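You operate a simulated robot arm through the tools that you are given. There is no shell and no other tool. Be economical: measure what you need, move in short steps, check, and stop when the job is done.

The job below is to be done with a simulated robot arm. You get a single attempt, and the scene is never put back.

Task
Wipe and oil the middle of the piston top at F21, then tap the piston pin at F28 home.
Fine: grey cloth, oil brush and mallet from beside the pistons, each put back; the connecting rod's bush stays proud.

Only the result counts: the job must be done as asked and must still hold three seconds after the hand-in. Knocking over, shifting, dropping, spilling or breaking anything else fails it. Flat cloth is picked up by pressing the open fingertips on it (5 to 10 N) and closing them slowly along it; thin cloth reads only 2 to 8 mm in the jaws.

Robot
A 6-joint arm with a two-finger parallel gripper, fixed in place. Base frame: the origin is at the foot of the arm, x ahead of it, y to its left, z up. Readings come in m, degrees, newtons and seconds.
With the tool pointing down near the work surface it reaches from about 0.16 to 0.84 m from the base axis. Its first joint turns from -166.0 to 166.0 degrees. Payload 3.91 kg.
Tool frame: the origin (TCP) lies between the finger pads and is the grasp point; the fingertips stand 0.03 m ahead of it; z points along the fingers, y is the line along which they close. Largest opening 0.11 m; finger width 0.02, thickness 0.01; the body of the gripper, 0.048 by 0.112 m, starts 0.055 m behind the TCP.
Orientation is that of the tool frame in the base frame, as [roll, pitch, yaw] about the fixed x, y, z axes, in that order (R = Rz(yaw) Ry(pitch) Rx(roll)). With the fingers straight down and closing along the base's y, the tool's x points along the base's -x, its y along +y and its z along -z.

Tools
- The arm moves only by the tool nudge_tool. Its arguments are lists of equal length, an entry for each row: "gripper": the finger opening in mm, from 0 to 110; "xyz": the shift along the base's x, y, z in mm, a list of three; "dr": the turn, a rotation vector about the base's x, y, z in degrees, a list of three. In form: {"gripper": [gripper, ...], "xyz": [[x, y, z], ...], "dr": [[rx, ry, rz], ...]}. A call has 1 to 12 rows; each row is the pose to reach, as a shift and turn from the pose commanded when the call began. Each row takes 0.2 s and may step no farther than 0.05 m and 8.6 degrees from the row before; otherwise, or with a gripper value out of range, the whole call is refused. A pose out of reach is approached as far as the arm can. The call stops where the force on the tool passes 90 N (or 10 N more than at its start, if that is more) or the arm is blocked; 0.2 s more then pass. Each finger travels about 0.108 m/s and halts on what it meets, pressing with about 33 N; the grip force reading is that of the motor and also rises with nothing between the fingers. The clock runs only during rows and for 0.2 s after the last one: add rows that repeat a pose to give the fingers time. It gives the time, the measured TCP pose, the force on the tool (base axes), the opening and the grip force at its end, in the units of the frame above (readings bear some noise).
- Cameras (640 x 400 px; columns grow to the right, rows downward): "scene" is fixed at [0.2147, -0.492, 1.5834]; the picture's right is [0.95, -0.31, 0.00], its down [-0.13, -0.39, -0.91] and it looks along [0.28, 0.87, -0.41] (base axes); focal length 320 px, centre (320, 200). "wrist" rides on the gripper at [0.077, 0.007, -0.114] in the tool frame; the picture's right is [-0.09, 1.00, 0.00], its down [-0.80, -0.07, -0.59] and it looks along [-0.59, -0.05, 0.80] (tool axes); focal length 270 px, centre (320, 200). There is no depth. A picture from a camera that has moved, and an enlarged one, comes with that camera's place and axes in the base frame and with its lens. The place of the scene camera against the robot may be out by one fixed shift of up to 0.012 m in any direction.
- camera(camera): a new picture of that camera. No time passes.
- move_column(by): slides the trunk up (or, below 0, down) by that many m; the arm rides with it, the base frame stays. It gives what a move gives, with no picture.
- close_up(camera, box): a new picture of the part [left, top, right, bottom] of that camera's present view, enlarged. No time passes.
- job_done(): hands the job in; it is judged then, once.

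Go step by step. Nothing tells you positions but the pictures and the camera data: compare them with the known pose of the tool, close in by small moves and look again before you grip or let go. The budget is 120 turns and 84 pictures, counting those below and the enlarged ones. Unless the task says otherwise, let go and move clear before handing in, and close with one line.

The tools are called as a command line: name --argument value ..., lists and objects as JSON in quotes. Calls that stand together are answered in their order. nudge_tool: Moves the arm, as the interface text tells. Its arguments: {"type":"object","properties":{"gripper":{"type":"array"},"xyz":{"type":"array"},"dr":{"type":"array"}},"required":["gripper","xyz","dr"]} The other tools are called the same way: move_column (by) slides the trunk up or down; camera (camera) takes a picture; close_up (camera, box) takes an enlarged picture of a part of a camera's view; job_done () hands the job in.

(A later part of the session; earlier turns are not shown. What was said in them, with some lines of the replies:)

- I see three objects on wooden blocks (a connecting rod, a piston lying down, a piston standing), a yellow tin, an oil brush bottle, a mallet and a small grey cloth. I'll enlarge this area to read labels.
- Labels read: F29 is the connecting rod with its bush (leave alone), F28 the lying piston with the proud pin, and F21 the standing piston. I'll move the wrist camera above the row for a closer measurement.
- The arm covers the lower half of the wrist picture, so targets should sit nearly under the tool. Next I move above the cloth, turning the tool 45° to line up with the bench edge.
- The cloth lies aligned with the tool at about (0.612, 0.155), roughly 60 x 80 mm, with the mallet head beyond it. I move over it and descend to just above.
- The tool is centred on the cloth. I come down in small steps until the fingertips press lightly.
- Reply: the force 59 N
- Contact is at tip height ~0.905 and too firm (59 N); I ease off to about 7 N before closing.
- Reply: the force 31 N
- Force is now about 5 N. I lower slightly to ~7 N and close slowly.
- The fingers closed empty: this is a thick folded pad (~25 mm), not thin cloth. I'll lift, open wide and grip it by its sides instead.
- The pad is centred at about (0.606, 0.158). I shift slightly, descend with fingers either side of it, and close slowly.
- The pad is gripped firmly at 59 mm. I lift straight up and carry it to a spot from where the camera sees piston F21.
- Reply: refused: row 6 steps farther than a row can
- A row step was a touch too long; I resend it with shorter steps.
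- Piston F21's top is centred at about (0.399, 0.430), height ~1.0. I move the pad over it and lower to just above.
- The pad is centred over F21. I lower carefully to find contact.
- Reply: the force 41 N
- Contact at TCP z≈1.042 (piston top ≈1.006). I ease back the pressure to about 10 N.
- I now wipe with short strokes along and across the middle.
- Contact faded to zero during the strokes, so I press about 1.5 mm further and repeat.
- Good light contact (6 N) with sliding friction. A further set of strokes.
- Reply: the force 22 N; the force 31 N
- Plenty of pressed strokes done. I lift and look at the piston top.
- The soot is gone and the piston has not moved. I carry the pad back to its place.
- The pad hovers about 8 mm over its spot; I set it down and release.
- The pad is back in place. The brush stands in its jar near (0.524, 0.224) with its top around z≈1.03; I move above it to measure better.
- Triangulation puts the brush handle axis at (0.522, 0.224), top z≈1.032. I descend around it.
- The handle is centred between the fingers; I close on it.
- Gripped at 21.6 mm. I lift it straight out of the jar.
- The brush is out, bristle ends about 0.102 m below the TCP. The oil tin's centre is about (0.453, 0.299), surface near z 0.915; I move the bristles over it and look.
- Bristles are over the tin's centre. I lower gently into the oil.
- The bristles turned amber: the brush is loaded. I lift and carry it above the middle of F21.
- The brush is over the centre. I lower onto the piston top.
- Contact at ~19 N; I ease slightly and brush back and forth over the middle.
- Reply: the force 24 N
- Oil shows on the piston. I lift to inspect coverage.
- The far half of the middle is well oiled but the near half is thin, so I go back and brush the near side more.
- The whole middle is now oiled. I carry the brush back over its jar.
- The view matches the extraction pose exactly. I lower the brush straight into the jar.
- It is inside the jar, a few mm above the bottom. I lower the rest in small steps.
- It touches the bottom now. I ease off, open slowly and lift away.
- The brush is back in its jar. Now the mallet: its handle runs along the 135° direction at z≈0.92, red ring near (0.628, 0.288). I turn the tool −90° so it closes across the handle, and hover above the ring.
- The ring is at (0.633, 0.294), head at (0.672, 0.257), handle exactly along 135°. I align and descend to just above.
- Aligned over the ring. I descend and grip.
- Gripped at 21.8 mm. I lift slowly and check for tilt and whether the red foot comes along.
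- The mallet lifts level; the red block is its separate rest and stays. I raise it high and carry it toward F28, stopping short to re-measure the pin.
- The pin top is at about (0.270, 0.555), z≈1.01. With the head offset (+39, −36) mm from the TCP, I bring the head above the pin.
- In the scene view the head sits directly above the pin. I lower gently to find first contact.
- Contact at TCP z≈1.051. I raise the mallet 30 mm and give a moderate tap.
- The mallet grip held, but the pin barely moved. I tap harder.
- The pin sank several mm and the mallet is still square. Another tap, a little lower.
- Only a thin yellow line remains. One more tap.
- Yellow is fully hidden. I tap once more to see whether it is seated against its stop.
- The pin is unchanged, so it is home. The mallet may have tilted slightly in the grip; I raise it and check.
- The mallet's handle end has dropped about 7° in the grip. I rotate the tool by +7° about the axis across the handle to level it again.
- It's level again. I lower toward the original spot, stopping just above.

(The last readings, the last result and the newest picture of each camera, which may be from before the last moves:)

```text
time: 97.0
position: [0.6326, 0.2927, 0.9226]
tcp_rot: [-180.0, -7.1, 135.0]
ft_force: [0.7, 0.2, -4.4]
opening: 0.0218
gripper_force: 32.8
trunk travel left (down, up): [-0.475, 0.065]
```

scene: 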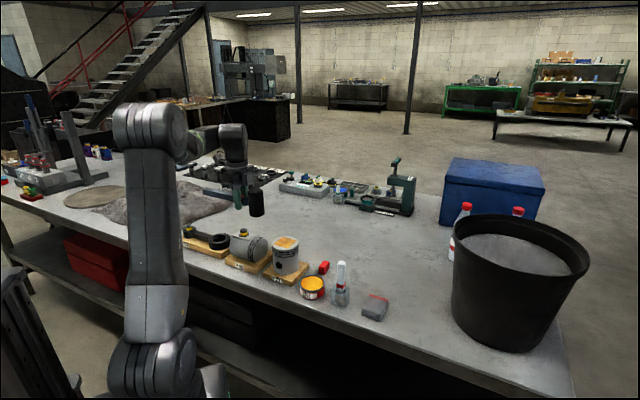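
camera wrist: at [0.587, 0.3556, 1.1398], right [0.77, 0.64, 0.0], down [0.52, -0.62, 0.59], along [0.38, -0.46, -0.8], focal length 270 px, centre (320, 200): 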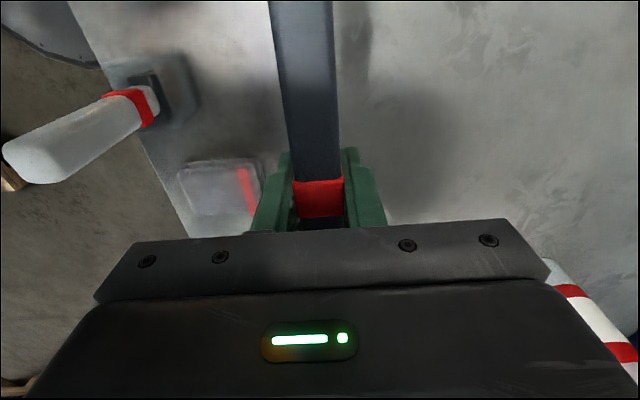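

nudge_tool --gripper '[10, 10, 10, 10]' --xyz '[[0, 0, -1], [0, 0, -2], [0, 0, -3], [0, 0, -3]]' --dr '[[0, 0, 0], [0, 0, 0], [0, 0, 0], [0, 0, 0]]'

close_up --camera "scene" --box '[310, 220, 430, 310]'

```text
time: 98.0
position: [0.6322, 0.2916, 0.9211]
tcp_rot: [179.8, -7.0, 135.1]
ft_force: [2.3, 1.4, 10.4]
opening: 0.0217
gripper_force: 33.1
trunk travel left (down, up): [-0.475, 0.065]
```

```text
4.44 times, centred on (370, 265) of scene
camera zoom: at [0.2147, -0.492, 1.5834], right [0.95, -0.31, 0.0], down [-0.13, -0.39, -0.91], along [0.28, 0.87, -0.41], focal length 1423 px, centre (98, -89)
```

zoom: 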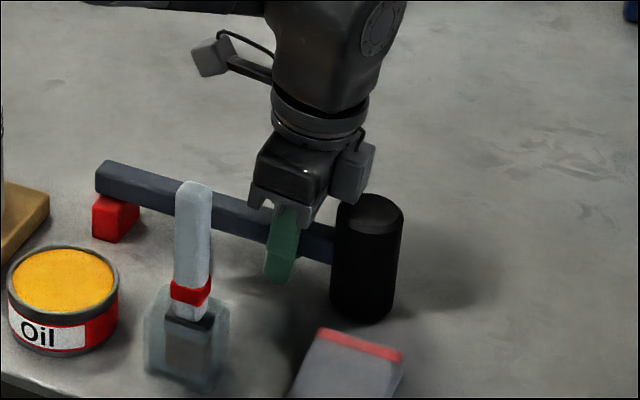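

Seated. I ease off, open slowly, and withdraw straight along the tool.

nudge_tool --gripper '[10, 24, 30, 40, 55, 60, 60]' --xyz '[[0, 0, 1], [0, 0, 1], [0, 0, 1], [0, 0, 1], [0, 0, 1], [0, 0, 1], [0, 0, 1]]' --dr '[[0, 0, 0], [0, 0, 0], [0, 0, 0], [0, 0, 0], [0, 0, 0], [0, 0, 0], [0, 0, 0]]'

nudge_tool --gripper '[60, 60, 60, 60, 60, 60]' --xyz '[[0, 0, 25], [0, 0, 60], [0, 0, 100], [0, 0, 140], [0, 0, 180], [0, 0, 220]]' --dr '[[0, 0, 0], [0, 0, 0], [0, 0, 0], [0, 0, 0], [0, 0, 0], [0, 0, 0]]'

camera --camera "scene"

close_up --camera "scene" --box '[260, 230, 420, 330]'

close_up --camera "scene" --box '[160, 215, 320, 296]'

```text
time: 99.6
position: [0.6319, 0.2909, 0.921]
tcp_rot: [-180.0, -7.1, 135.0]
ft_force: [-0.1, 0.3, -0.1]
opening: 0.0604
gripper_force: 0.1
trunk travel left (down, up): [-0.475, 0.065]
```

```text
time: 101.0
position: [0.6296, 0.2953, 1.1413]
tcp_rot: [-179.9, -7.2, 135.0]
ft_force: [0.0, 0.6, -0.4]
opening: 0.0598
gripper_force: 0.0
trunk travel left (down, up): [-0.475, 0.065]
```

```text
15 pictures are left
```

scene: 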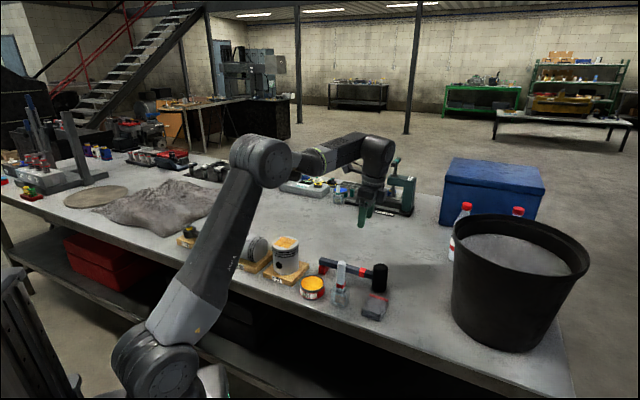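

```text
4.00 times, centred on (340, 280) of scene
camera zoom: at [0.2147, -0.492, 1.5834], right [0.95, -0.31, 0.0], down [-0.13, -0.39, -0.91], along [0.28, 0.87, -0.41], focal length 1281 px, centre (240, -120)
```

zoom: 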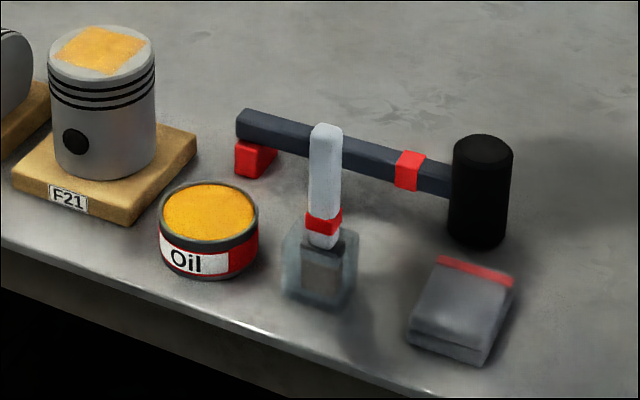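

```text
4.00 times, centred on (240, 256) of scene
camera zoom: at [0.2147, -0.492, 1.5834], right [0.95, -0.31, 0.0], down [-0.13, -0.39, -0.91], along [0.28, 0.87, -0.41], focal length 1281 px, centre (640, -22)
```

zoom: 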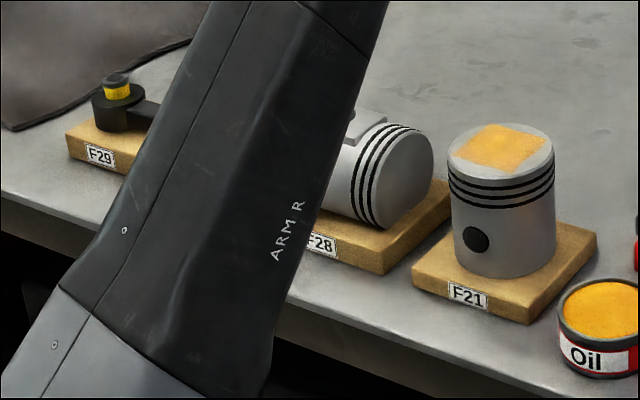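

Everything stands in its place: the cloth pad, brush and mallet are back, F21 is clean and oiled, the F28 pin is home and the F29 bush is still proud. The tool is clear, so I hand in.

job_done

```text
The job is handed in.
```

The middle of the F21 piston top is wiped and oiled, and the F28 pin is tapped home. The grey cloth, oil brush and mallet are back in their places, and the F29 connecting rod's bush is still proud.
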